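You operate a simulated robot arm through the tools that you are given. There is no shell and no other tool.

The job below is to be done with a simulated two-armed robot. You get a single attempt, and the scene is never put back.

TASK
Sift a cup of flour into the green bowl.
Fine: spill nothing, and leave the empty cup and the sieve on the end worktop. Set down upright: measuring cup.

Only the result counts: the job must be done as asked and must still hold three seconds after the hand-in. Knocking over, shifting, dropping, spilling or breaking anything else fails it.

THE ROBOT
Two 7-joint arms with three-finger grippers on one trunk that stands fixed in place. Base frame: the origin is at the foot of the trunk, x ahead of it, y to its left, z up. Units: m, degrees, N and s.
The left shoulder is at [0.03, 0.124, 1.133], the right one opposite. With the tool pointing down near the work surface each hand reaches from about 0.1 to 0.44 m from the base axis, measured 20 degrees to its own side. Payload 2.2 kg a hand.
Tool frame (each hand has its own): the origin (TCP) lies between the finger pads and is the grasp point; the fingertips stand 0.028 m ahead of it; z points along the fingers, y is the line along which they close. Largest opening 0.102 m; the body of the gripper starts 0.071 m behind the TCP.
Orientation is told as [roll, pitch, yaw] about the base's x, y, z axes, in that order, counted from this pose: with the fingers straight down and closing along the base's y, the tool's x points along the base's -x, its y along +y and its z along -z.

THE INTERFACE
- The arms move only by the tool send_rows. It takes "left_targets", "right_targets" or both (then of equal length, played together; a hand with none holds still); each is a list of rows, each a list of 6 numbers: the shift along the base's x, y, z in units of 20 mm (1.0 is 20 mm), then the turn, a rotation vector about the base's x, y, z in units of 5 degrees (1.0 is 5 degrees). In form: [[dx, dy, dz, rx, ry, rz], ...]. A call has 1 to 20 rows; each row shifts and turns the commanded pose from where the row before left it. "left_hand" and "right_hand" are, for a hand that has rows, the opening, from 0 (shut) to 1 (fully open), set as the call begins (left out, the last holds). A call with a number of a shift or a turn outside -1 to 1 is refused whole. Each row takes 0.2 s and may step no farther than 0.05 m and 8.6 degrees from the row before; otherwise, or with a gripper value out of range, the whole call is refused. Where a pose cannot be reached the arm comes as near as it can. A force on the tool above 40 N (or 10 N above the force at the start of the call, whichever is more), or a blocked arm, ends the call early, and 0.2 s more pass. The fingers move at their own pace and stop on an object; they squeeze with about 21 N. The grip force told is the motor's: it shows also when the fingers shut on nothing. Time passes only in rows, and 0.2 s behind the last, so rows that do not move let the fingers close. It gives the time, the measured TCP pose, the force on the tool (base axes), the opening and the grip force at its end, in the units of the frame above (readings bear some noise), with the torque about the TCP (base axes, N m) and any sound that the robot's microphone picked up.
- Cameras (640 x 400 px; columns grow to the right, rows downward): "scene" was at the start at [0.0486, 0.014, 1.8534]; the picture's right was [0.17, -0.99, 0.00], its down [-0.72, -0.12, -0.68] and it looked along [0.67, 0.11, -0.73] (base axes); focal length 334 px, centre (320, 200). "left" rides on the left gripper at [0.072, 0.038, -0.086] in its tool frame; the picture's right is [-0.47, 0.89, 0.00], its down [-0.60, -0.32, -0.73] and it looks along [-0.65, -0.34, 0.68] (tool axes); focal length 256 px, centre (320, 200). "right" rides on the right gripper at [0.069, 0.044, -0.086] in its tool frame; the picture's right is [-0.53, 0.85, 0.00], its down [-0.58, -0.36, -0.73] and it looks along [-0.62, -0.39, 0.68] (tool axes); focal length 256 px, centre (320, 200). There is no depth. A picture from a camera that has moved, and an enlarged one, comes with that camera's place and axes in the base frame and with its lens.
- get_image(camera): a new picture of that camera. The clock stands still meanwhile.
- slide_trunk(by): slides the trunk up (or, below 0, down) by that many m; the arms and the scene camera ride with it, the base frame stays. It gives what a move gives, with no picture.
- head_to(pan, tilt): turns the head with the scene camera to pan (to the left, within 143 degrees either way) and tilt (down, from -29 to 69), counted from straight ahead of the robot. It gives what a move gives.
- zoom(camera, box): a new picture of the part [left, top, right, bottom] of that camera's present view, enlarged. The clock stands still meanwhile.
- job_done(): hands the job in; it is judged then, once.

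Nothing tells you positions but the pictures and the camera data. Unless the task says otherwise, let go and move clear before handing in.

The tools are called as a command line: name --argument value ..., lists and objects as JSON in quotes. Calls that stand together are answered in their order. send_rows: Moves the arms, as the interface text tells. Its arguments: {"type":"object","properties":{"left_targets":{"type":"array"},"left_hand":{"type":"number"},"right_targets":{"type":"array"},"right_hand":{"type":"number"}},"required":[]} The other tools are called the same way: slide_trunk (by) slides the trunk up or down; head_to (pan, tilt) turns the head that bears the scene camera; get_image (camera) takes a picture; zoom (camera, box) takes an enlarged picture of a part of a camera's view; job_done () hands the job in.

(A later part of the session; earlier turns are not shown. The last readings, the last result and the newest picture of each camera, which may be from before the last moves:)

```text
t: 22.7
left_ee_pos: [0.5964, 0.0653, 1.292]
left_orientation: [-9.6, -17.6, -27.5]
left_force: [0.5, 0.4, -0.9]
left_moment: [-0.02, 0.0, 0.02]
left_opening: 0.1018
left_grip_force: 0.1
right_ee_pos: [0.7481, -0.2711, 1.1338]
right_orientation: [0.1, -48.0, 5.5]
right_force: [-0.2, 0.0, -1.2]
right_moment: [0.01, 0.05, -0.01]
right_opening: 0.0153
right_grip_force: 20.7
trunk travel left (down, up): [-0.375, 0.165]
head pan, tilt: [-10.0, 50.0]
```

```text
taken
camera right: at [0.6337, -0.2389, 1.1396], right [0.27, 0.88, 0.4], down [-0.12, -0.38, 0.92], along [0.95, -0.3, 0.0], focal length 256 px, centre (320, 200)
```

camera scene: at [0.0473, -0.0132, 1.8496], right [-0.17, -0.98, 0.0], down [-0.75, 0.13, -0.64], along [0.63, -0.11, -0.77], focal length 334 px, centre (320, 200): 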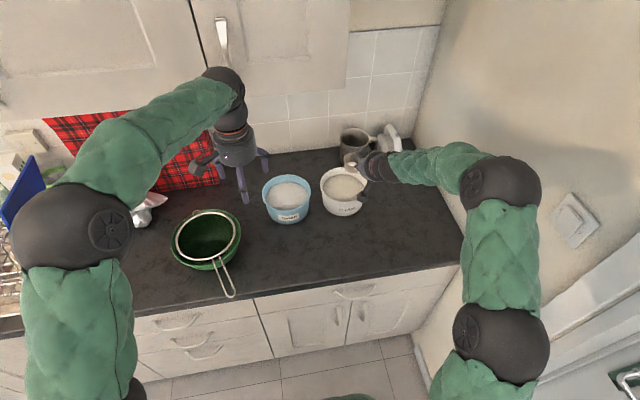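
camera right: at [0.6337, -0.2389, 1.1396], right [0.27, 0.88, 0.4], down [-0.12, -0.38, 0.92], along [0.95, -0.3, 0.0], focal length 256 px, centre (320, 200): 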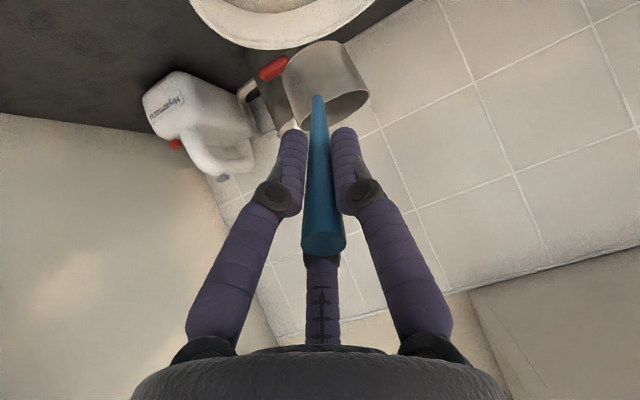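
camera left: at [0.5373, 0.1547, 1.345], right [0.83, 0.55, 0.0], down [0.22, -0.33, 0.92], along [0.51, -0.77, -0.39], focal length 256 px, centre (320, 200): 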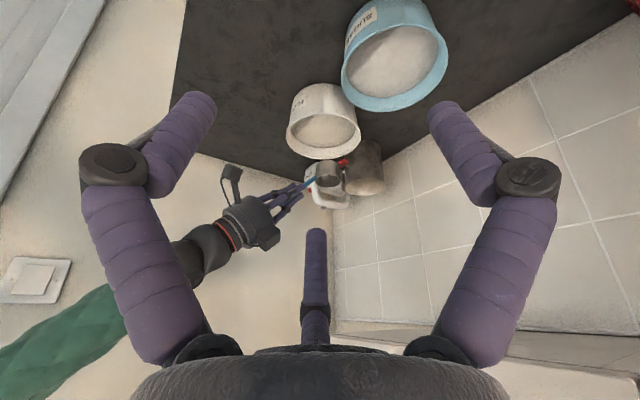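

Both views place the cup right over the tub as computed. Now I'll roll the cup sideways, mouth to the left, while it is still above the tub and empty.

send_rows --right_targets '[[0, 0, 0, -0.74, -0.07, 0.669], [0, 0, 0, -0.74, -0.07, 0.669], [0, 0, 0, -0.74, -0.07, 0.669], [0, 0, 0, -0.74, -0.07, 0.669], [0, 0, 0, -0.74, -0.07, 0.669], [0, 0, 0, -0.74, -0.07, 0.669], [0, 0, 0, -0.74, -0.07, 0.669], [0, 0, 0, -0.74, -0.07, 0.669], [0, 0, 0, -0.74, -0.07, 0.669], [0, 0, 0, -0.74, -0.07, 0.669], [0, 0, 0, -0.74, -0.07, 0.669], [0, 0, 0, -0.74, -0.07, 0.669], [0, 0, 0, -0.74, -0.07, 0.669], [0, 0, 0, -0.74, -0.07, 0.669], [0, 0, 0, -0.74, -0.07, 0.669], [0, 0, 0, -0.74, -0.07, 0.669], [0, 0, 0, -0.74, -0.07, 0.669], [0, 0, 0, -0.74, -0.07, 0.669]]'

zoom --camera "left" --box '[220, 70, 420, 220]'

get_image --camera "scene"

```text
t: 26.5
left_ee_pos: [0.5964, 0.0661, 1.2919]
left_orientation: [-9.5, -17.5, -27.4]
left_force: [1.3, 0.4, -0.3]
left_moment: [0.02, -0.01, 0.02]
left_opening: 0.1021
left_grip_force: 0.2
right_ee_pos: [0.7497, -0.2716, 1.1313]
right_orientation: [-47.8, 0.1, 95.5]
right_force: [-0.3, -0.1, -0.4]
right_moment: [0.01, 0.05, 0.04]
right_opening: 0.0151
right_grip_force: 20.9
trunk travel left (down, up): [-0.375, 0.165]
head pan, tilt: [-10.0, 50.0]
```

```text
2.67 times, centred on (320, 145) of left
camera zoom: at [0.5377, 0.1544, 1.3451], right [0.83, 0.55, 0.0], down [0.22, -0.33, 0.92], along [0.51, -0.77, -0.39], focal length 683 px, centre (320, 347)
```

zoom: 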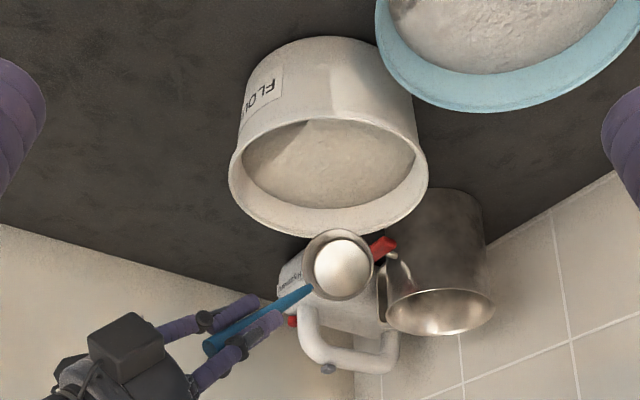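

```text
taken
camera scene: at [0.0463, -0.0129, 1.8496], right [-0.17, -0.98, 0.0], down [-0.75, 0.13, -0.64], along [0.63, -0.11, -0.77], focal length 334 px, centre (320, 200)
```

scene: 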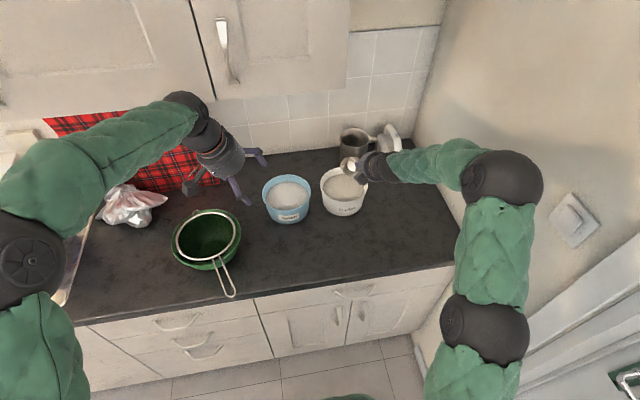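

The roll reached its angle with the mouth facing left, and the cup is still centred over the tub. I'll lower it toward the flour in stages, watching force.

send_rows --right_targets '[[0, 0, -0.7, 0, 0, 0], [0, 0, -0.7, 0, 0, 0], [0, 0, -0.7, 0, 0, 0], [0, 0, -0.7, 0, 0, 0]]'

zoom --camera "left" --box '[220, 70, 420, 220]'

zoom --camera "scene" --box '[300, 140, 420, 225]'

```text
t: 27.5
left_ee_pos: [0.5975, 0.0656, 1.2919]
left_orientation: [-9.5, -17.5, -27.3]
left_force: [0.0, 0.0, 0.2]
left_moment: [0.01, 0.01, 0.02]
left_opening: 0.1019
left_grip_force: 0.1
right_ee_pos: [0.749, -0.2719, 1.075]
right_orientation: [-47.8, 0.1, 95.5]
right_force: [-0.8, -0.2, -0.9]
right_moment: [-0.01, 0.07, 0.0]
right_opening: 0.015
right_grip_force: 22.0
trunk travel left (down, up): [-0.375, 0.165]
head pan, tilt: [-10.0, 50.0]
```

```text
2.67 times, centred on (320, 145) of left
camera zoom: at [0.538, 0.1543, 1.345], right [0.83, 0.55, 0.0], down [0.22, -0.33, 0.92], along [0.51, -0.77, -0.39], focal length 683 px, centre (320, 347)
```

zoom: 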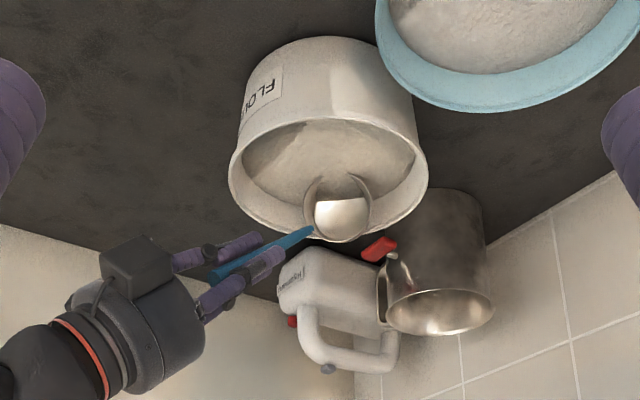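

```text
4.71 times, centred on (360, 182) of scene
camera zoom: at [0.0467, -0.0131, 1.8496], right [-0.17, -0.98, 0.0], down [-0.75, 0.13, -0.64], along [0.63, -0.11, -0.77], focal length 1574 px, centre (132, 282)
```

zoom: 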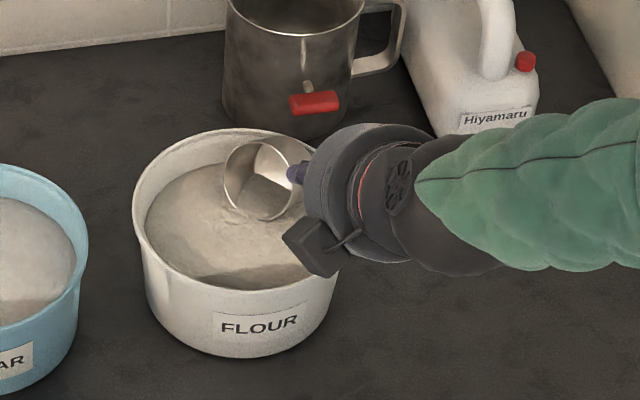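

The cup is inside the tub with its lower lip about at the flour surface and no force so far. I'll look closer before going on.

zoom --camera "scene" --box '[325, 155, 385, 200]'

zoom --camera "left" --box '[280, 100, 360, 170]'

```text
8.89 times, centred on (355, 178) of scene
camera zoom: at [0.0467, -0.0131, 1.8496], right [-0.17, -0.98, 0.0], down [-0.75, 0.13, -0.64], along [0.63, -0.11, -0.77], focal length 2973 px, centre (9, 400)
```

zoom: 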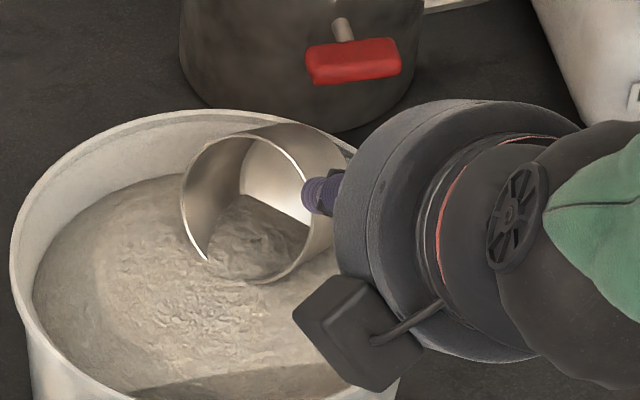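

```text
5.71 times, centred on (320, 135) of left
camera zoom: at [0.538, 0.1543, 1.345], right [0.83, 0.55, 0.0], down [0.22, -0.33, 0.92], along [0.51, -0.77, -0.39], focal length 1463 px, centre (320, 571)
```

zoom: 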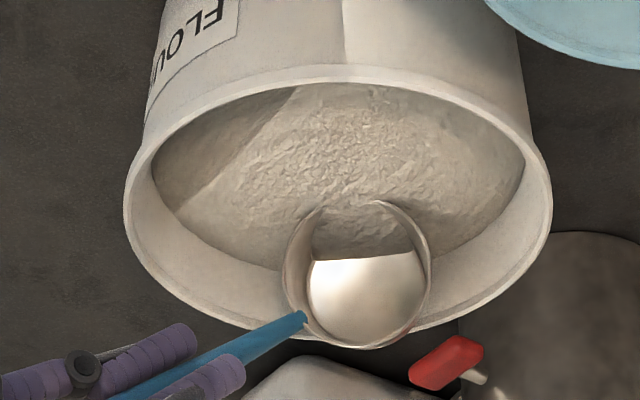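

The flour surface already enters the cup's mouth without resistance. I'll go deeper by 4 cm in gentle steps.

send_rows --right_targets '[[0, 0, -0.5, 0, 0, 0], [0, 0, -0.5, 0, 0, 0], [0, 0, -0.4, 0, 0, 0], [0, 0, -0.4, 0, 0, 0]]'

zoom --camera "scene" --box '[310, 150, 390, 210]'

zoom --camera "left" --box '[270, 70, 370, 150]'

```text
t: 28.5
left_ee_pos: [0.5963, 0.0653, 1.2913]
left_orientation: [-9.5, -17.6, -27.3]
left_force: [0.9, 0.8, 0.5]
left_moment: [-0.02, 0.04, 0.0]
left_opening: 0.102
left_grip_force: 0.0
right_ee_pos: [0.7487, -0.2709, 1.039]
right_orientation: [-47.7, 0.1, 95.5]
right_force: [-2.6, 2.7, 0.3]
right_moment: [0.15, 0.11, 0.27]
right_opening: 0.0149
right_grip_force: 21.4
trunk travel left (down, up): [-0.375, 0.165]
head pan, tilt: [-10.0, 50.0]
```

```text
6.67 times, centred on (350, 180) of scene
camera zoom: at [0.0456, -0.0125, 1.8496], right [-0.17, -0.98, 0.0], down [-0.75, 0.13, -0.64], along [0.63, -0.11, -0.77], focal length 2230 px, centre (120, 333)
```

zoom: 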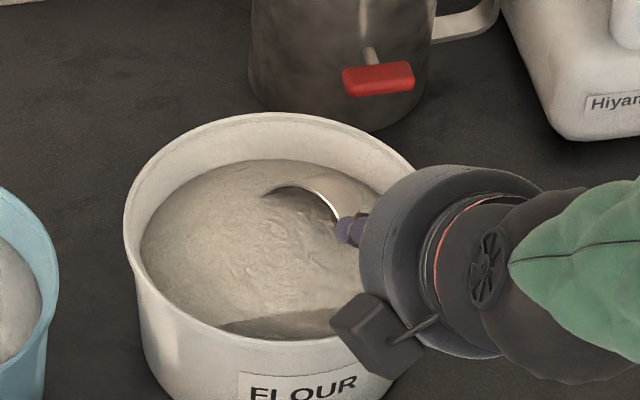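

```text
5.00 times, centred on (320, 110) of left
camera zoom: at [0.5372, 0.1547, 1.3453], right [0.83, 0.55, 0.0], down [0.22, -0.33, 0.92], along [0.51, -0.77, -0.39], focal length 1280 px, centre (320, 650)
```

zoom: 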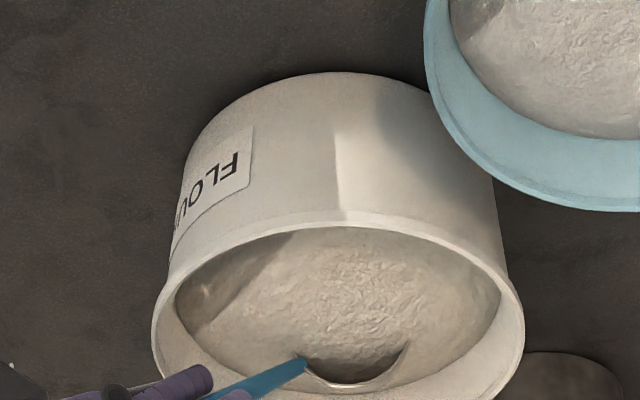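

The cup is buried, with a light touch against the back-right wall. I'll sweep left through the flour first, then roll the mouth up while still submerged.

send_rows --right_targets '[[-0.1, 0.3, 0, 0, 0, 0], [-0.1, 0.3, -0.1, 0, 0, 0], [-0.05, 0.3, -0.1, 0, 0, 0], [0, 0.3, -0.1, 0, 0, 0]]'

zoom --camera "scene" --box '[310, 150, 390, 210]'

zoom --camera "left" --box '[270, 70, 370, 150]'

```text
t: 29.5
left_ee_pos: [0.5967, 0.0663, 1.2924]
left_orientation: [-9.6, -17.5, -27.3]
left_force: [-0.4, 0.0, 0.1]
left_moment: [0.01, 0.02, 0.0]
left_opening: 0.1018
left_grip_force: 0.0
right_ee_pos: [0.7431, -0.2475, 1.0346]
right_orientation: [-47.8, 0.1, 95.5]
right_force: [0.6, 0.4, -1.2]
right_moment: [0.01, 0.05, 0.0]
right_opening: 0.015
right_grip_force: 20.8
trunk travel left (down, up): [-0.375, 0.165]
head pan, tilt: [-10.0, 50.0]
```

```text
6.67 times, centred on (350, 180) of scene
camera zoom: at [0.0463, -0.0126, 1.8496], right [-0.17, -0.98, 0.0], down [-0.75, 0.13, -0.64], along [0.63, -0.11, -0.77], focal length 2230 px, centre (120, 333)
```

zoom: 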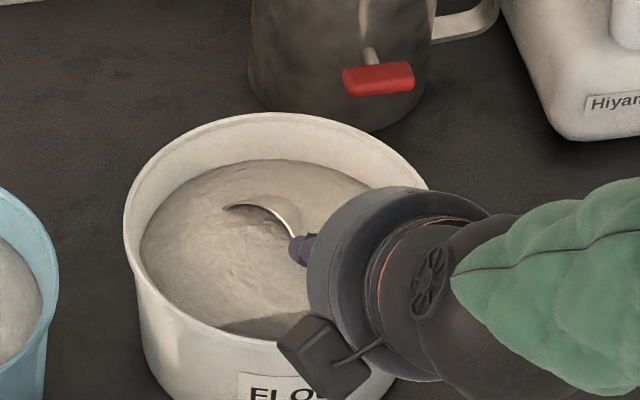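

```text
5.00 times, centred on (320, 110) of left
camera zoom: at [0.5377, 0.1546, 1.3451], right [0.83, 0.55, 0.0], down [0.22, -0.33, 0.92], along [0.51, -0.77, -0.39], focal length 1280 px, centre (320, 650)
```

zoom: 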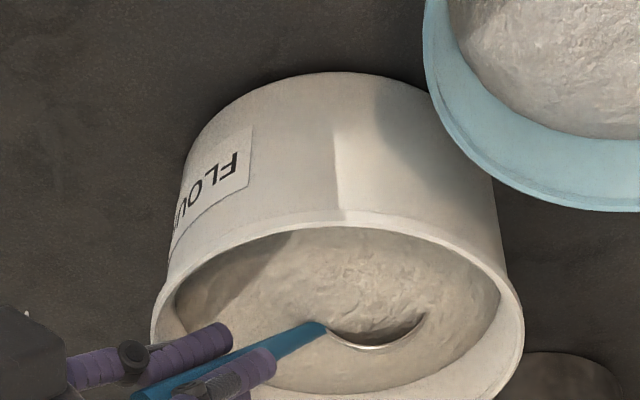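

The sweep went through freely and the tub has not moved. Now I roll the mouth upward while still under the surface.

send_rows --right_targets '[[0, 0.06, -0.05, 0.74, 0.07, -0.669], [0, 0.06, -0.05, 0.74, 0.07, -0.669], [0, 0.06, -0.05, 0.74, 0.07, -0.669], [0, 0.06, -0.05, 0.74, 0.07, -0.669], [0, 0.06, -0.05, 0.74, 0.07, -0.669], [0, 0.06, -0.05, 0.74, 0.07, -0.669], [0, 0.06, -0.05, 0.74, 0.07, -0.669], [0, 0.06, -0.05, 0.74, 0.07, -0.669], [0, 0.06, -0.05, 0.74, 0.07, -0.669], [0, 0.06, -0.05, 0.74, 0.07, -0.669], [0, 0.06, 0, 0.74, 0.07, -0.669], [0, 0.06, 0, 0.74, 0.07, -0.669], [0, 0, 0, 0.74, 0.07, -0.669], [0, 0, 0, 0.74, 0.07, -0.669], [0, 0, 0, 0.74, 0.07, -0.669], [0, 0, 0, 0.74, 0.07, -0.669], [0, 0, 0, 0.74, 0.07, -0.669], [0, 0, 0, 0.74, 0.07, -0.669]]'

zoom --camera "scene" --box '[310, 150, 390, 210]'

zoom --camera "left" --box '[270, 70, 370, 150]'

```text
t: 33.3
left_ee_pos: [0.5964, 0.0664, 1.2917]
left_orientation: [-9.4, -17.4, -27.3]
left_force: [0.2, 0.4, -1.0]
left_moment: [0.0, 0.02, -0.03]
left_opening: 0.1019
left_grip_force: 0.1
right_ee_pos: [0.7443, -0.2333, 1.0242]
right_orientation: [0.2, -48.0, 5.4]
right_force: [0.0, -0.9, -1.1]
right_moment: [-0.04, 0.05, -0.02]
right_opening: 0.0151
right_grip_force: 20.7
trunk travel left (down, up): [-0.375, 0.165]
head pan, tilt: [-10.0, 50.0]
```

```text
6.67 times, centred on (350, 180) of scene
camera zoom: at [0.0463, -0.0129, 1.8496], right [-0.17, -0.98, 0.0], down [-0.75, 0.13, -0.64], along [0.63, -0.11, -0.77], focal length 2230 px, centre (120, 333)
```

zoom: 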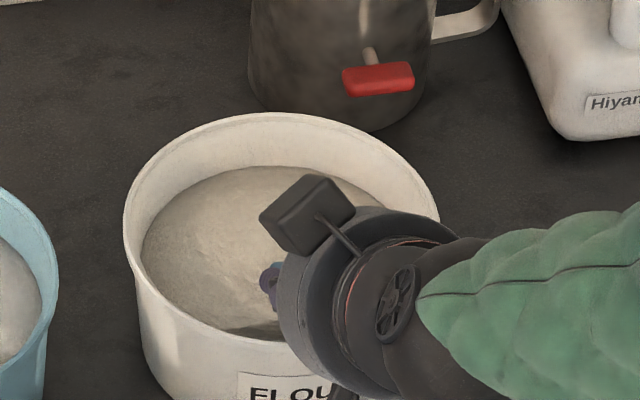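

```text
5.00 times, centred on (320, 110) of left
camera zoom: at [0.5377, 0.1544, 1.3451], right [0.83, 0.55, 0.0], down [0.22, -0.33, 0.92], along [0.51, -0.77, -0.39], focal length 1280 px, centre (320, 650)
```

zoom: 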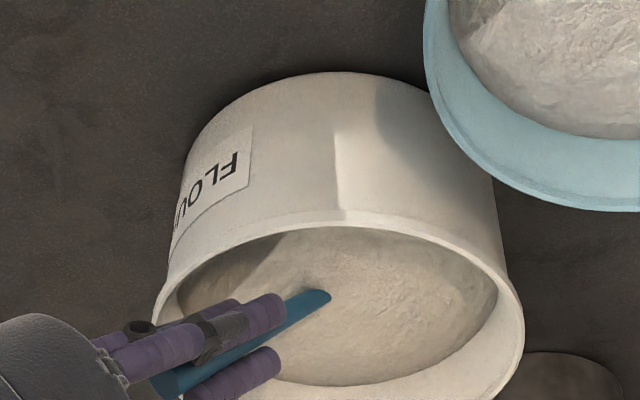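

The cup is upright and completely under the flour. I'll lift slowly straight up within the tub and look.

send_rows --right_targets '[[0, 0, 0.3, 0, 0, 0], [0, 0, 0.3, 0, 0, 0], [0, 0, 0.3, 0, 0, 0], [0, 0, 0.3, 0, 0, 0], [0, 0, 0.3, 0, 0, 0], [0, 0, 0.3, 0, 0, 0], [0, 0, 0.3, 0, 0, 0], [0, 0, 0.3, 0, 0, 0]]'

zoom --camera "left" --box '[270, 70, 370, 150]'

zoom --camera "scene" --box '[310, 150, 390, 210]'

```text
t: 35.1
left_ee_pos: [0.5973, 0.0665, 1.2919]
left_orientation: [-9.4, -17.5, -27.3]
left_force: [-0.5, -0.5, -0.5]
left_moment: [0.01, -0.01, 0.01]
left_opening: 0.1022
left_grip_force: 0.0
right_ee_pos: [0.7443, -0.2329, 1.0698]
right_orientation: [0.0, -47.9, 5.5]
right_force: [0.5, 0.0, -1.5]
right_moment: [-0.02, 0.11, 0.04]
right_opening: 0.0154
right_grip_force: 21.7
trunk travel left (down, up): [-0.375, 0.165]
head pan, tilt: [-10.0, 50.0]
```

```text
5.00 times, centred on (320, 110) of left
camera zoom: at [0.5377, 0.1545, 1.3451], right [0.83, 0.55, 0.0], down [0.22, -0.33, 0.92], along [0.51, -0.77, -0.39], focal length 1280 px, centre (320, 650)
```

zoom: 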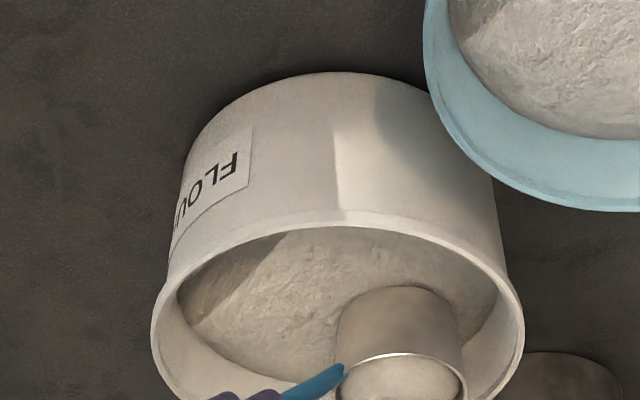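

```text
6.67 times, centred on (350, 180) of scene
camera zoom: at [0.0463, -0.0128, 1.8496], right [-0.17, -0.98, 0.0], down [-0.75, 0.13, -0.64], along [0.63, -0.11, -0.77], focal length 2230 px, centre (120, 333)
```

zoom: 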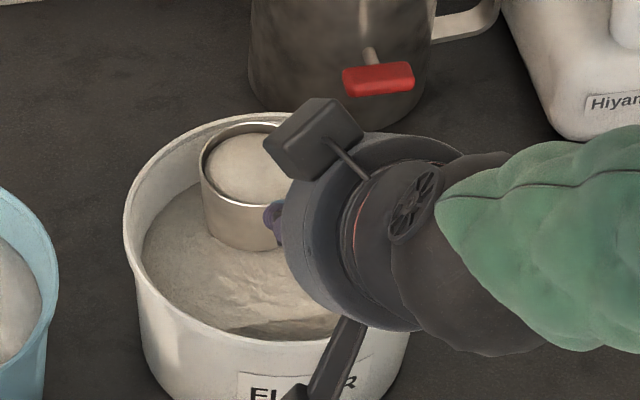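

The cup came up full of flour, and the tub's level has dropped. I'll check whether it heaps above the rim.

zoom --camera "left" --box '[310, 120, 380, 170]'

zoom --camera "scene" --box '[325, 160, 365, 192]'

get_image --camera "right"

```text
8.00 times, centred on (345, 145) of left
camera zoom: at [0.5377, 0.1545, 1.3451], right [0.83, 0.55, 0.0], down [0.22, -0.33, 0.92], along [0.51, -0.77, -0.39], focal length 2048 px, centre (120, 640)
```

zoom: 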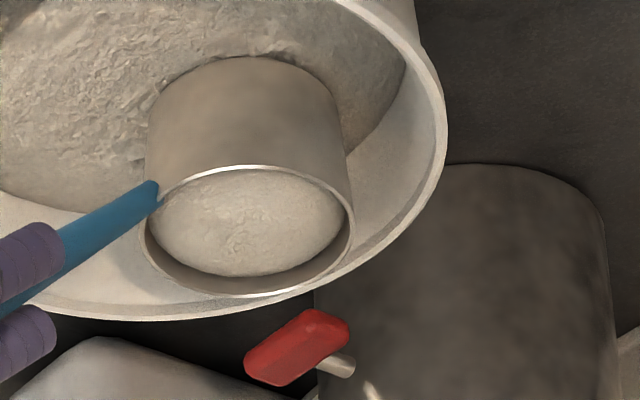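

```text
12.50 times, centred on (345, 176) of scene
camera zoom: at [0.0463, -0.0128, 1.8496], right [-0.17, -0.98, 0.0], down [-0.75, 0.13, -0.64], along [0.63, -0.11, -0.77], focal length 4181 px, centre (8, 500)
```

zoom: 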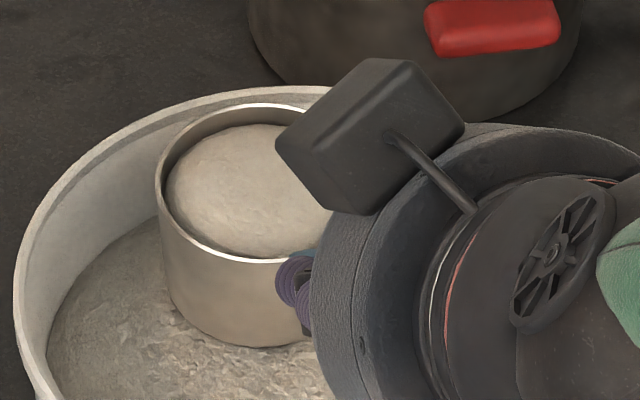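

```text
taken
camera right: at [0.6294, -0.2006, 1.0775], right [0.27, 0.88, 0.4], down [-0.12, -0.38, 0.92], along [0.95, -0.3, 0.0], focal length 256 px, centre (320, 200)
```

right: 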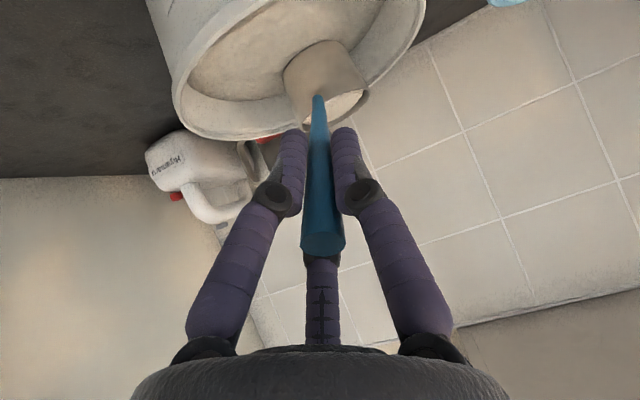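

The cup is full with a slight dome and nothing over its edge. Before carrying it, I'll take the left hand out to the left, where its camera can watch the sieve.

send_rows --left_targets '[[-0.27, 1, 0, 0, 0, 0], [-0.27, 1, 0, 0, 0, 0], [-0.27, 1, 0, 0, 0, 0], [-0.27, 1, 0, 0, 0, 0], [-0.27, 1, 0, 0, 0, 0], [-0.27, 1, 0, 0, 0, 0], [-0.27, 1, 0, 0, 0, 0], [-0.27, 1, 0, 0, 0, 0], [-0.27, 1, 0, 0, 0, 0], [-0.27, 1, 0, 0, 0, 0], [-0.27, 1, 0, 0, 0, 0], [-0.27, 1, 0, 0, 0, 0], [-0.27, 1, 0, 0, 0, 0], [-0.27, 1, 0, 0, 0, 0], [-0.27, 1, 0, 0, 0, 0], [-0.27, 1, 0, 0, 0, 0], [-0.27, 1, 0, 0, 0, 0], [-0.27, 1, 0, 0, 0, 0], [-0.27, 1, 0, 0, 0, 0], [-0.27, 1, 0, 0, 0, 0]]'

get_image --camera "left"

get_image --camera "scene"

```text
t: 39.3
left_ee_pos: [0.4905, 0.4647, 1.2907]
left_orientation: [-9.6, -17.6, -27.3]
left_force: [-0.3, -0.2, -0.3]
left_moment: [-0.02, 0.0, 0.02]
left_opening: 0.102
left_grip_force: 0.0
right_ee_pos: [0.7443, -0.2321, 1.0717]
right_orientation: [0.2, -48.1, 5.4]
right_force: [0.1, 0.0, -1.1]
right_moment: [-0.04, 0.07, -0.02]
right_opening: 0.0153
right_grip_force: 21.0
trunk travel left (down, up): [-0.375, 0.165]
head pan, tilt: [-10.0, 50.0]
```

```text
taken
camera left: at [0.4306, 0.5542, 1.3442], right [0.83, 0.55, 0.0], down [0.22, -0.33, 0.92], along [0.51, -0.77, -0.39], focal length 256 px, centre (320, 200)
```

left: 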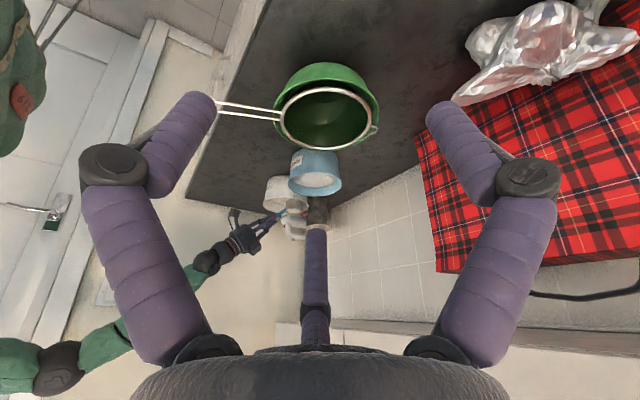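

```text
taken
camera scene: at [0.0462, -0.0119, 1.8496], right [-0.17, -0.98, 0.0], down [-0.75, 0.13, -0.64], along [0.63, -0.11, -0.77], focal length 334 px, centre (320, 200)
```

scene: 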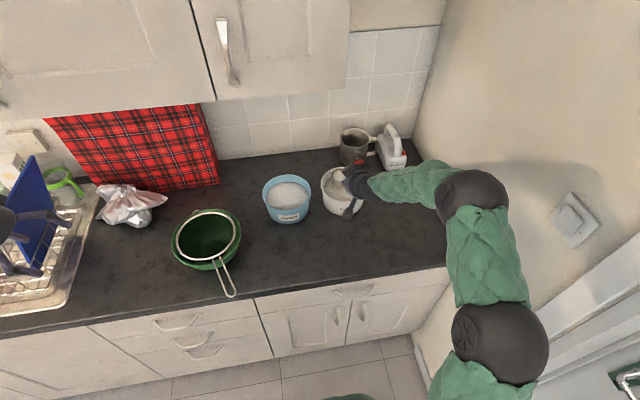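

Good side view of the sieve on the bowl. I'll zoom both cameras for exact positions.

zoom --camera "left" --box '[200, 50, 400, 175]'

zoom --camera "scene" --box '[150, 190, 278, 310]'

```text
3.20 times, centred on (300, 112) of left
camera zoom: at [0.4306, 0.5542, 1.3442], right [0.83, 0.55, 0.0], down [0.22, -0.33, 0.92], along [0.51, -0.77, -0.39], focal length 819 px, centre (384, 480)
```

zoom: 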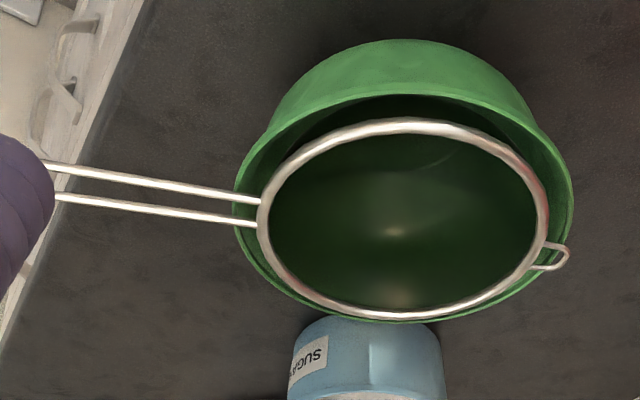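

```text
3.33 times, centred on (214, 250) of scene
camera zoom: at [0.0462, -0.0119, 1.8496], right [-0.17, -0.98, 0.0], down [-0.75, 0.13, -0.64], along [0.63, -0.11, -0.77], focal length 1115 px, centre (673, 33)
```

zoom: 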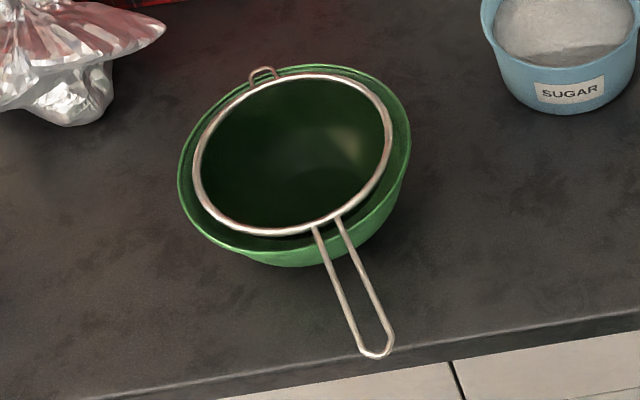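

The sieve rim centre comes out at (0.661, 0.229, 1.004), radius about 0.089, and its two-wire handle points to the robot, ending near (0.455, 0.154). I'll lift the full cup gently and carry it level toward the sieve.

send_rows --right_targets '[[0, 0, 0.2, 0, 0, 0], [0, 0, 0.4, 0, 0, 0], [0, 0, 0.5, 0, 0, 0], [0, 0, 0.5, 0, 0, 0], [0, 0, 0.5, 0, 0, 0], [0, 0, 0.5, 0, 0, 0], [0, 0, 0.5, 0, 0, 0], [0, 0, 0.5, 0, 0, 0], [0, 0, 0.5, 0, 0, 0], [0, 0, 0.4, 0, 0, 0], [0, 0, 0.3, 0, 0, 0], [0, 0, 0.2, 0, 0, 0]]'

get_image --camera "left"

zoom --camera "scene" --box '[310, 140, 410, 220]'

```text
t: 41.9
left_ee_pos: [0.491, 0.4647, 1.292]
left_orientation: [-9.5, -17.5, -27.2]
left_force: [-0.3, -0.1, 0.0]
left_moment: [0.03, 0.02, 0.0]
left_opening: 0.102
left_grip_force: 0.0
right_ee_pos: [0.7439, -0.2332, 1.1718]
right_orientation: [0.1, -47.9, 5.5]
right_force: [-1.0, 0.0, -1.2]
right_moment: [0.02, 0.07, 0.01]
right_opening: 0.0152
right_grip_force: 21.1
trunk travel left (down, up): [-0.375, 0.165]
head pan, tilt: [-10.0, 50.0]
```

```text
taken
camera left: at [0.4307, 0.5534, 1.3446], right [0.83, 0.55, 0.0], down [0.22, -0.33, 0.92], along [0.51, -0.77, -0.39], focal length 256 px, centre (320, 200)
```

left: 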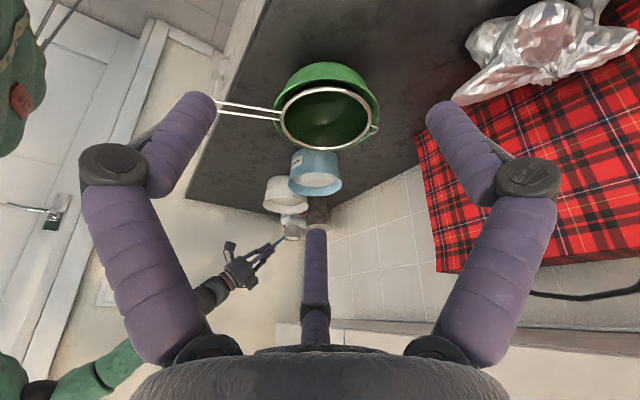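

```text
5.00 times, centred on (360, 180) of scene
camera zoom: at [0.0462, -0.0127, 1.8496], right [-0.17, -0.98, 0.0], down [-0.75, 0.13, -0.64], along [0.63, -0.11, -0.77], focal length 1672 px, centre (120, 300)
```

zoom: 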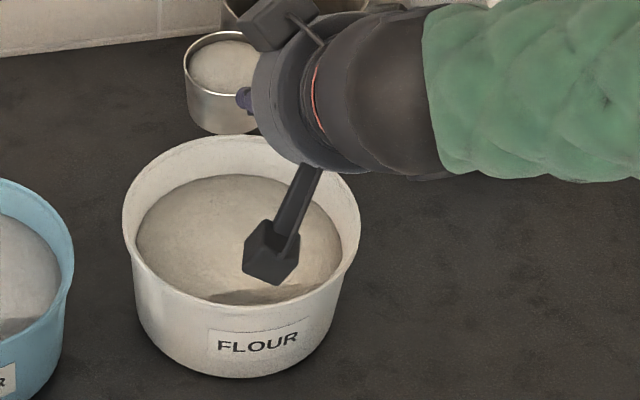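

The cup is full and clear of the tub with nothing spilled. I'll carry it across with soft starts and stops, yawing to 40°.

send_rows --right_targets '[[-0.136, 0.365, 0, 0, 0, 0.152], [-0.239, 0.638, 0, 0, 0, 0.266], [-0.341, 0.912, 0, 0, 0, 0.38], [-0.341, 0.912, 0, 0, 0, 0.38], [-0.341, 0.912, 0, 0, 0, 0.38], [-0.341, 0.912, 0, 0, 0, 0.38], [-0.341, 0.912, 0, 0, 0, 0.38], [-0.341, 0.912, 0, 0, 0, 0.38], [-0.341, 0.912, 0, 0, 0, 0.38], [-0.341, 0.912, 0, 0, 0, 0.38], [-0.341, 0.912, 0, 0, 0, 0.38], [-0.341, 0.912, 0, 0, 0, 0.38], [-0.341, 0.912, 0, 0, 0, 0.38], [-0.341, 0.912, 0, 0, 0, 0.38], [-0.341, 0.912, 0, 0, 0, 0.38], [-0.341, 0.912, 0, 0, 0, 0.38], [-0.341, 0.912, 0, 0, 0, 0.38], [-0.341, 0.912, 0, 0, 0, 0.38], [-0.239, 0.638, 0, 0, 0, 0.266], [-0.136, 0.365, 0, 0, 0, 0.152]]'

get_image --camera "left"

get_image --camera "scene"

```text
t: 46.1
left_ee_pos: [0.4901, 0.4648, 1.2907]
left_orientation: [-9.6, -17.6, -27.3]
left_force: [0.2, -0.1, 0.1]
left_moment: [-0.01, -0.03, 0.04]
left_opening: 0.102
left_grip_force: 0.1
right_ee_pos: [0.621, 0.0991, 1.1719]
right_orientation: [0.1, -48.0, 40.1]
right_force: [0.0, 0.0, -0.8]
right_moment: [-0.03, 0.04, 0.01]
right_opening: 0.015
right_grip_force: 21.1
trunk travel left (down, up): [-0.375, 0.165]
head pan, tilt: [-10.0, 50.0]
```

```text
taken
camera left: at [0.4307, 0.5536, 1.3445], right [0.83, 0.55, 0.0], down [0.22, -0.33, 0.92], along [0.51, -0.77, -0.39], focal length 256 px, centre (320, 200)
```

left: 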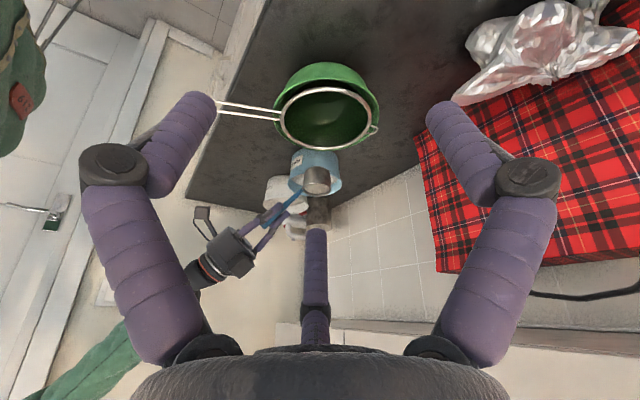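

```text
taken
camera scene: at [0.0462, -0.0124, 1.8496], right [-0.17, -0.98, 0.0], down [-0.75, 0.13, -0.64], along [0.63, -0.11, -0.77], focal length 334 px, centre (320, 200)
```

scene: 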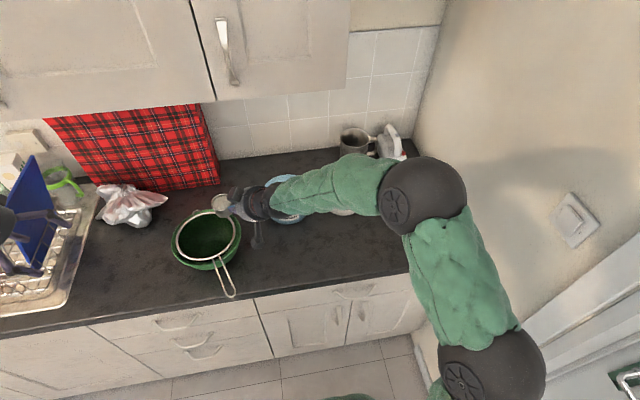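

The cup is level next to the bowl. I'll place it over the sieve with its tipping lip aimed at the middle, low above the rim.

send_rows --right_targets '[[0.04, 0.25, -0.2, 0, 0, 0], [0.07, 0.45, -0.4, 0, 0, 0], [0.08, 0.55, -0.5, 0, 0, 0], [0.08, 0.55, -0.5, 0, 0, 0], [0.08, 0.45, -0.5, 0, 0, 0], [0.05, 0.3, -0.25, 0, 0, 0]]'

zoom --camera "left" --box '[200, 50, 400, 200]'

zoom --camera "scene" --box '[150, 170, 310, 300]'

```text
t: 47.5
left_ee_pos: [0.4902, 0.4653, 1.2909]
left_orientation: [-9.6, -17.6, -27.4]
left_force: [0.1, -0.2, -0.3]
left_moment: [-0.02, -0.02, 0.0]
left_opening: 0.1023
left_grip_force: 0.1
right_ee_pos: [0.6273, 0.1511, 1.1247]
right_orientation: [0.1, -47.9, 40.0]
right_force: [0.7, -0.2, -1.0]
right_moment: [-0.08, 0.08, 0.04]
right_opening: 0.0151
right_grip_force: 20.6
trunk travel left (down, up): [-0.375, 0.165]
head pan, tilt: [-10.0, 50.0]
```

```text
2.67 times, centred on (300, 125) of left
camera zoom: at [0.4308, 0.5538, 1.3443], right [0.83, 0.55, 0.0], down [0.22, -0.33, 0.92], along [0.51, -0.77, -0.39], focal length 683 px, centre (373, 400)
```

zoom: 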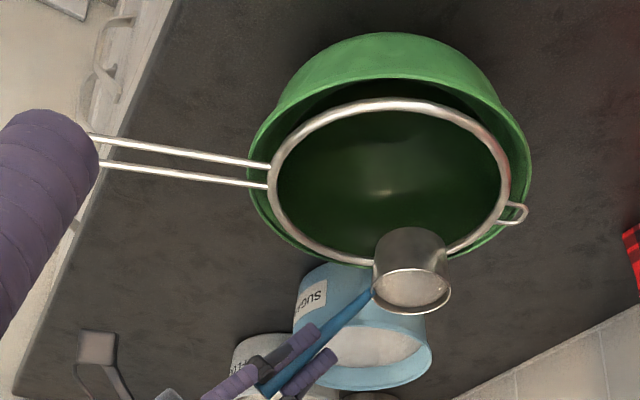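

```text
3.08 times, centred on (230, 235) of scene
camera zoom: at [0.0464, -0.0122, 1.8496], right [-0.17, -0.98, 0.0], down [-0.75, 0.13, -0.64], along [0.63, -0.11, -0.77], focal length 1029 px, centre (597, 92)
```

zoom: 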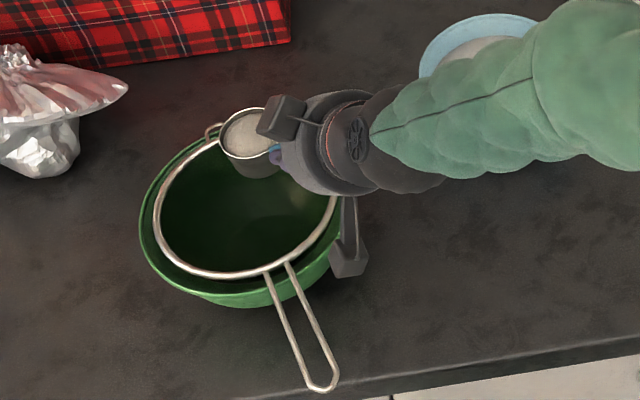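

The full cup hangs inside the sieve's outline, on the right side, ready to tip toward the centre. I'll roll it slowly in stages and watch the flour.

send_rows --right_targets '[[0, 0, 0, -0.285, -0.24, 0.335], [0, 0, 0, -0.569, -0.478, 0.669], [0, 0, 0, -0.569, -0.478, 0.669], [0, 0, 0, -0.569, -0.478, 0.669], [0, 0, 0, -0.569, -0.478, 0.669], [0, 0, 0, -0.569, -0.478, 0.669], [0, 0, 0, -0.569, -0.478, 0.669], [0, 0, 0, -0.569, -0.478, 0.669], [0, 0, 0, -0.569, -0.478, 0.669]]'

zoom --camera "left" --box '[240, 50, 400, 170]'

zoom --camera "scene" --box '[150, 170, 310, 300]'

```text
t: 49.5
left_ee_pos: [0.4906, 0.4644, 1.2917]
left_orientation: [-9.6, -17.7, -27.3]
left_force: [-0.2, 0.0, -0.4]
left_moment: [0.01, 0.0, -0.03]
left_opening: 0.102
left_grip_force: 0.1
right_ee_pos: [0.6274, 0.1493, 1.124]
right_orientation: [-36.7, -33.2, 94.0]
right_force: [-0.2, 0.8, -1.4]
right_moment: [-0.04, 0.07, -0.01]
right_opening: 0.015
right_grip_force: 21.3
trunk travel left (down, up): [-0.375, 0.165]
head pan, tilt: [-10.0, 50.0]
```

```text
3.33 times, centred on (320, 110) of left
camera zoom: at [0.4307, 0.5535, 1.3445], right [0.83, 0.55, 0.0], down [0.22, -0.33, 0.92], along [0.51, -0.77, -0.39], focal length 853 px, centre (320, 500)
```

zoom: 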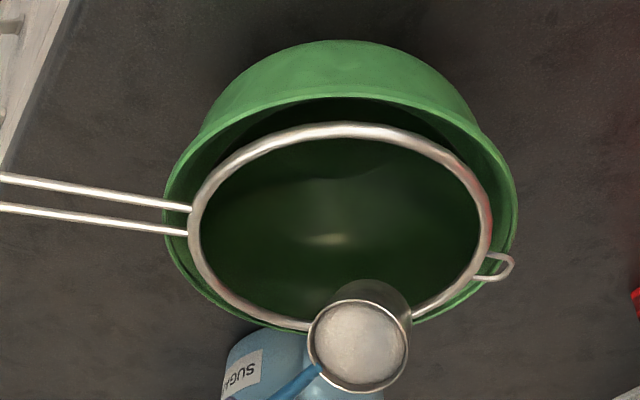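

```text
3.08 times, centred on (230, 235) of scene
camera zoom: at [0.0463, -0.0125, 1.8496], right [-0.17, -0.98, 0.0], down [-0.75, 0.13, -0.64], along [0.63, -0.11, -0.77], focal length 1029 px, centre (597, 92)
```

zoom: 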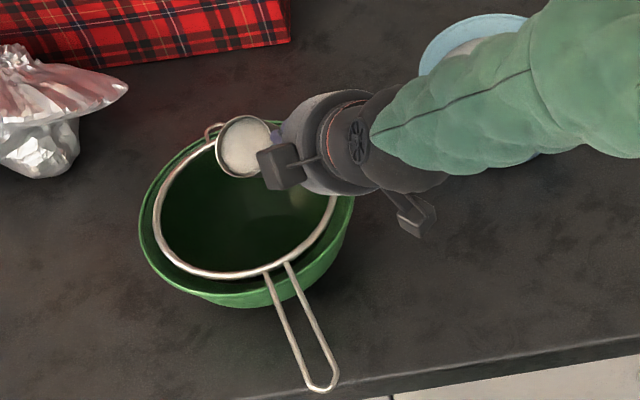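

At 30° tilt the flour still holds. I'll shift slightly nearer the sieve's middle and keep rolling.

send_rows --right_targets '[[-0.15, 0.15, 0, 0, 0, 0], [-0.25, 0.2, 0, 0, 0, 0], [-0.25, 0.2, 0, 0, 0, 0], [0, 0, 0, -0.569, -0.478, 0.669], [0, 0, 0, -0.569, -0.478, 0.669], [0, 0, 0, -0.569, -0.478, 0.669], [0, 0, 0, -0.569, -0.478, 0.669]]'

zoom --camera "left" --box '[240, 50, 400, 170]'

zoom --camera "scene" --box '[150, 170, 310, 300]'

```text
t: 51.1
left_ee_pos: [0.4902, 0.4647, 1.291]
left_orientation: [-9.6, -17.6, -27.3]
left_force: [-0.9, -0.1, 0.1]
left_moment: [0.03, -0.03, -0.03]
left_opening: 0.1018
left_grip_force: 0.1
right_ee_pos: [0.6155, 0.1603, 1.1241]
right_orientation: [-44.4, -20.1, 111.0]
right_force: [0.1, -0.8, -1.0]
right_moment: [-0.07, 0.07, -0.02]
right_opening: 0.0152
right_grip_force: 21.1
trunk travel left (down, up): [-0.375, 0.165]
head pan, tilt: [-10.0, 50.0]
```

```text
3.33 times, centred on (320, 110) of left
camera zoom: at [0.4307, 0.5536, 1.3445], right [0.83, 0.55, 0.0], down [0.22, -0.33, 0.92], along [0.51, -0.77, -0.39], focal length 853 px, centre (320, 500)
```

zoom: 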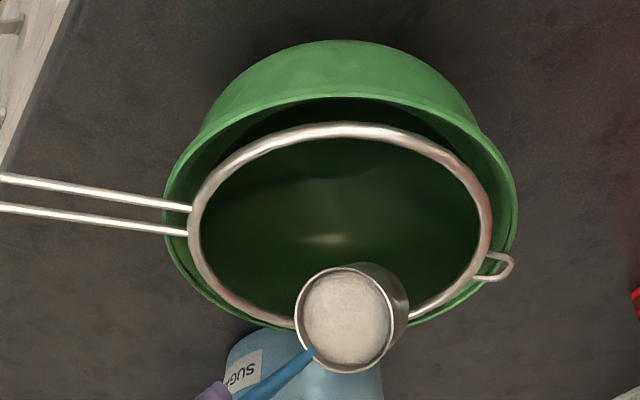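

```text
3.08 times, centred on (230, 235) of scene
camera zoom: at [0.0463, -0.0125, 1.8496], right [-0.17, -0.98, 0.0], down [-0.75, 0.13, -0.64], along [0.63, -0.11, -0.77], focal length 1029 px, centre (597, 92)
```

zoom: 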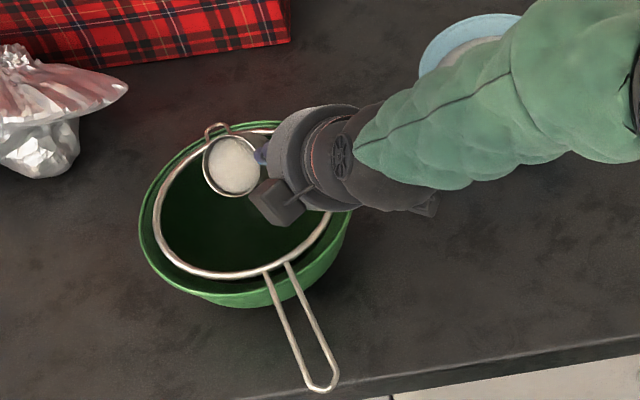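

Still no flow at about 45°. I'll keep rolling in small stages.

send_rows --right_targets '[[0, 0, 0, -0.569, -0.478, 0.669], [0, 0, 0, -0.569, -0.478, 0.669], [0, 0, 0, -0.569, -0.478, 0.669], [0, 0, 0, -0.569, -0.478, 0.669], [0, 0, 0, -0.569, -0.478, 0.669], [0, 0, 0, -0.569, -0.478, 0.669]]'

zoom --camera "left" --box '[240, 50, 400, 170]'

zoom --camera "scene" --box '[150, 170, 310, 300]'

```text
t: 52.5
left_ee_pos: [0.4891, 0.4652, 1.2908]
left_orientation: [-9.6, -17.5, -27.4]
left_force: [0.2, 0.3, -0.3]
left_moment: [0.01, -0.04, 0.0]
left_opening: 0.102
left_grip_force: 0.0
right_ee_pos: [0.6159, 0.1601, 1.1245]
right_orientation: [-47.8, 1.9, 131.9]
right_force: [-0.4, 0.4, -1.0]
right_moment: [-0.04, 0.08, -0.01]
right_opening: 0.0153
right_grip_force: 21.2
trunk travel left (down, up): [-0.375, 0.165]
head pan, tilt: [-10.0, 50.0]
```

```text
3.33 times, centred on (320, 110) of left
camera zoom: at [0.4307, 0.5535, 1.3445], right [0.83, 0.55, 0.0], down [0.22, -0.33, 0.92], along [0.51, -0.77, -0.39], focal length 853 px, centre (320, 500)
```

zoom: 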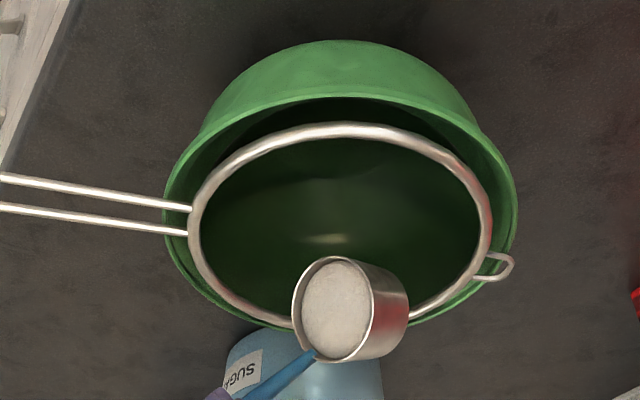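

```text
3.08 times, centred on (230, 235) of scene
camera zoom: at [0.0463, -0.0125, 1.8496], right [-0.17, -0.98, 0.0], down [-0.75, 0.13, -0.64], along [0.63, -0.11, -0.77], focal length 1029 px, centre (597, 92)
```

zoom: 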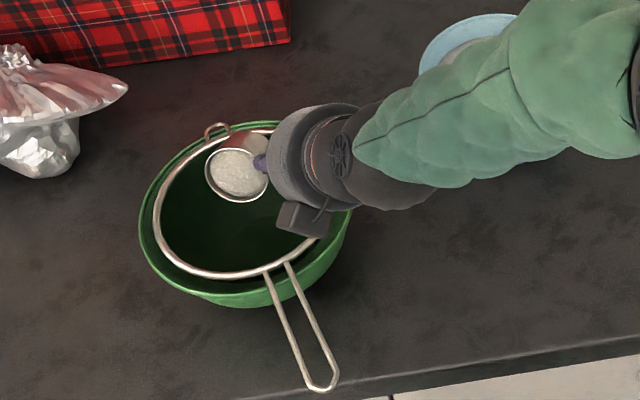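

Tilt is about 64° and the flour is still clinging; the mouth now faces mostly toward the robot. I'll recentre by 15 mm so the lip stays over the middle, then roll further.

send_rows --right_targets '[[0.2, 0.2, 0, 0, 0, 0], [0.35, 0.35, 0, 0, 0, 0], [0.2, 0.2, 0, 0, 0, 0], [0, 0, 0, -0.569, -0.478, 0.669], [0, 0, 0, -0.569, -0.478, 0.669], [0, 0, 0, -0.569, -0.478, 0.669]]'

zoom --camera "left" --box '[240, 50, 400, 170]'

zoom --camera "scene" --box '[150, 170, 310, 300]'

```text
t: 53.9
left_ee_pos: [0.49, 0.4656, 1.2915]
left_orientation: [-9.7, -17.5, -27.3]
left_force: [0.6, 0.1, -0.2]
left_moment: [0.0, 0.02, -0.02]
left_opening: 0.102
left_grip_force: 0.1
right_ee_pos: [0.6301, 0.1762, 1.1246]
right_orientation: [-46.4, 12.9, 142.1]
right_force: [-0.2, 0.8, -1.2]
right_moment: [-0.07, 0.04, 0.02]
right_opening: 0.0151
right_grip_force: 20.9
trunk travel left (down, up): [-0.375, 0.165]
head pan, tilt: [-10.0, 50.0]
```

```text
3.33 times, centred on (320, 110) of left
camera zoom: at [0.4307, 0.5536, 1.3445], right [0.83, 0.55, 0.0], down [0.22, -0.33, 0.92], along [0.51, -0.77, -0.39], focal length 853 px, centre (320, 500)
```

zoom: 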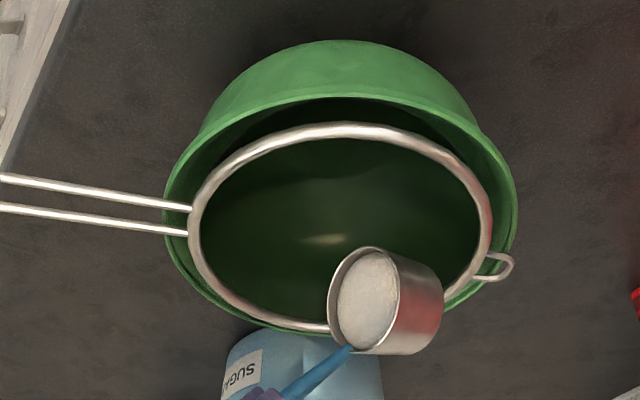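

```text
3.08 times, centred on (230, 235) of scene
camera zoom: at [0.0463, -0.0125, 1.8496], right [-0.17, -0.98, 0.0], down [-0.75, 0.13, -0.64], along [0.63, -0.11, -0.77], focal length 1029 px, centre (597, 92)
```

zoom: 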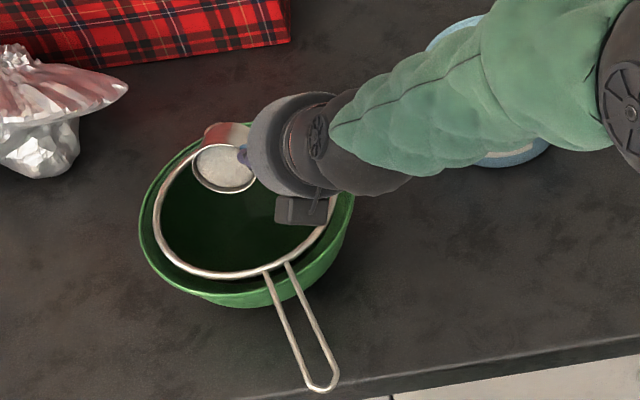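

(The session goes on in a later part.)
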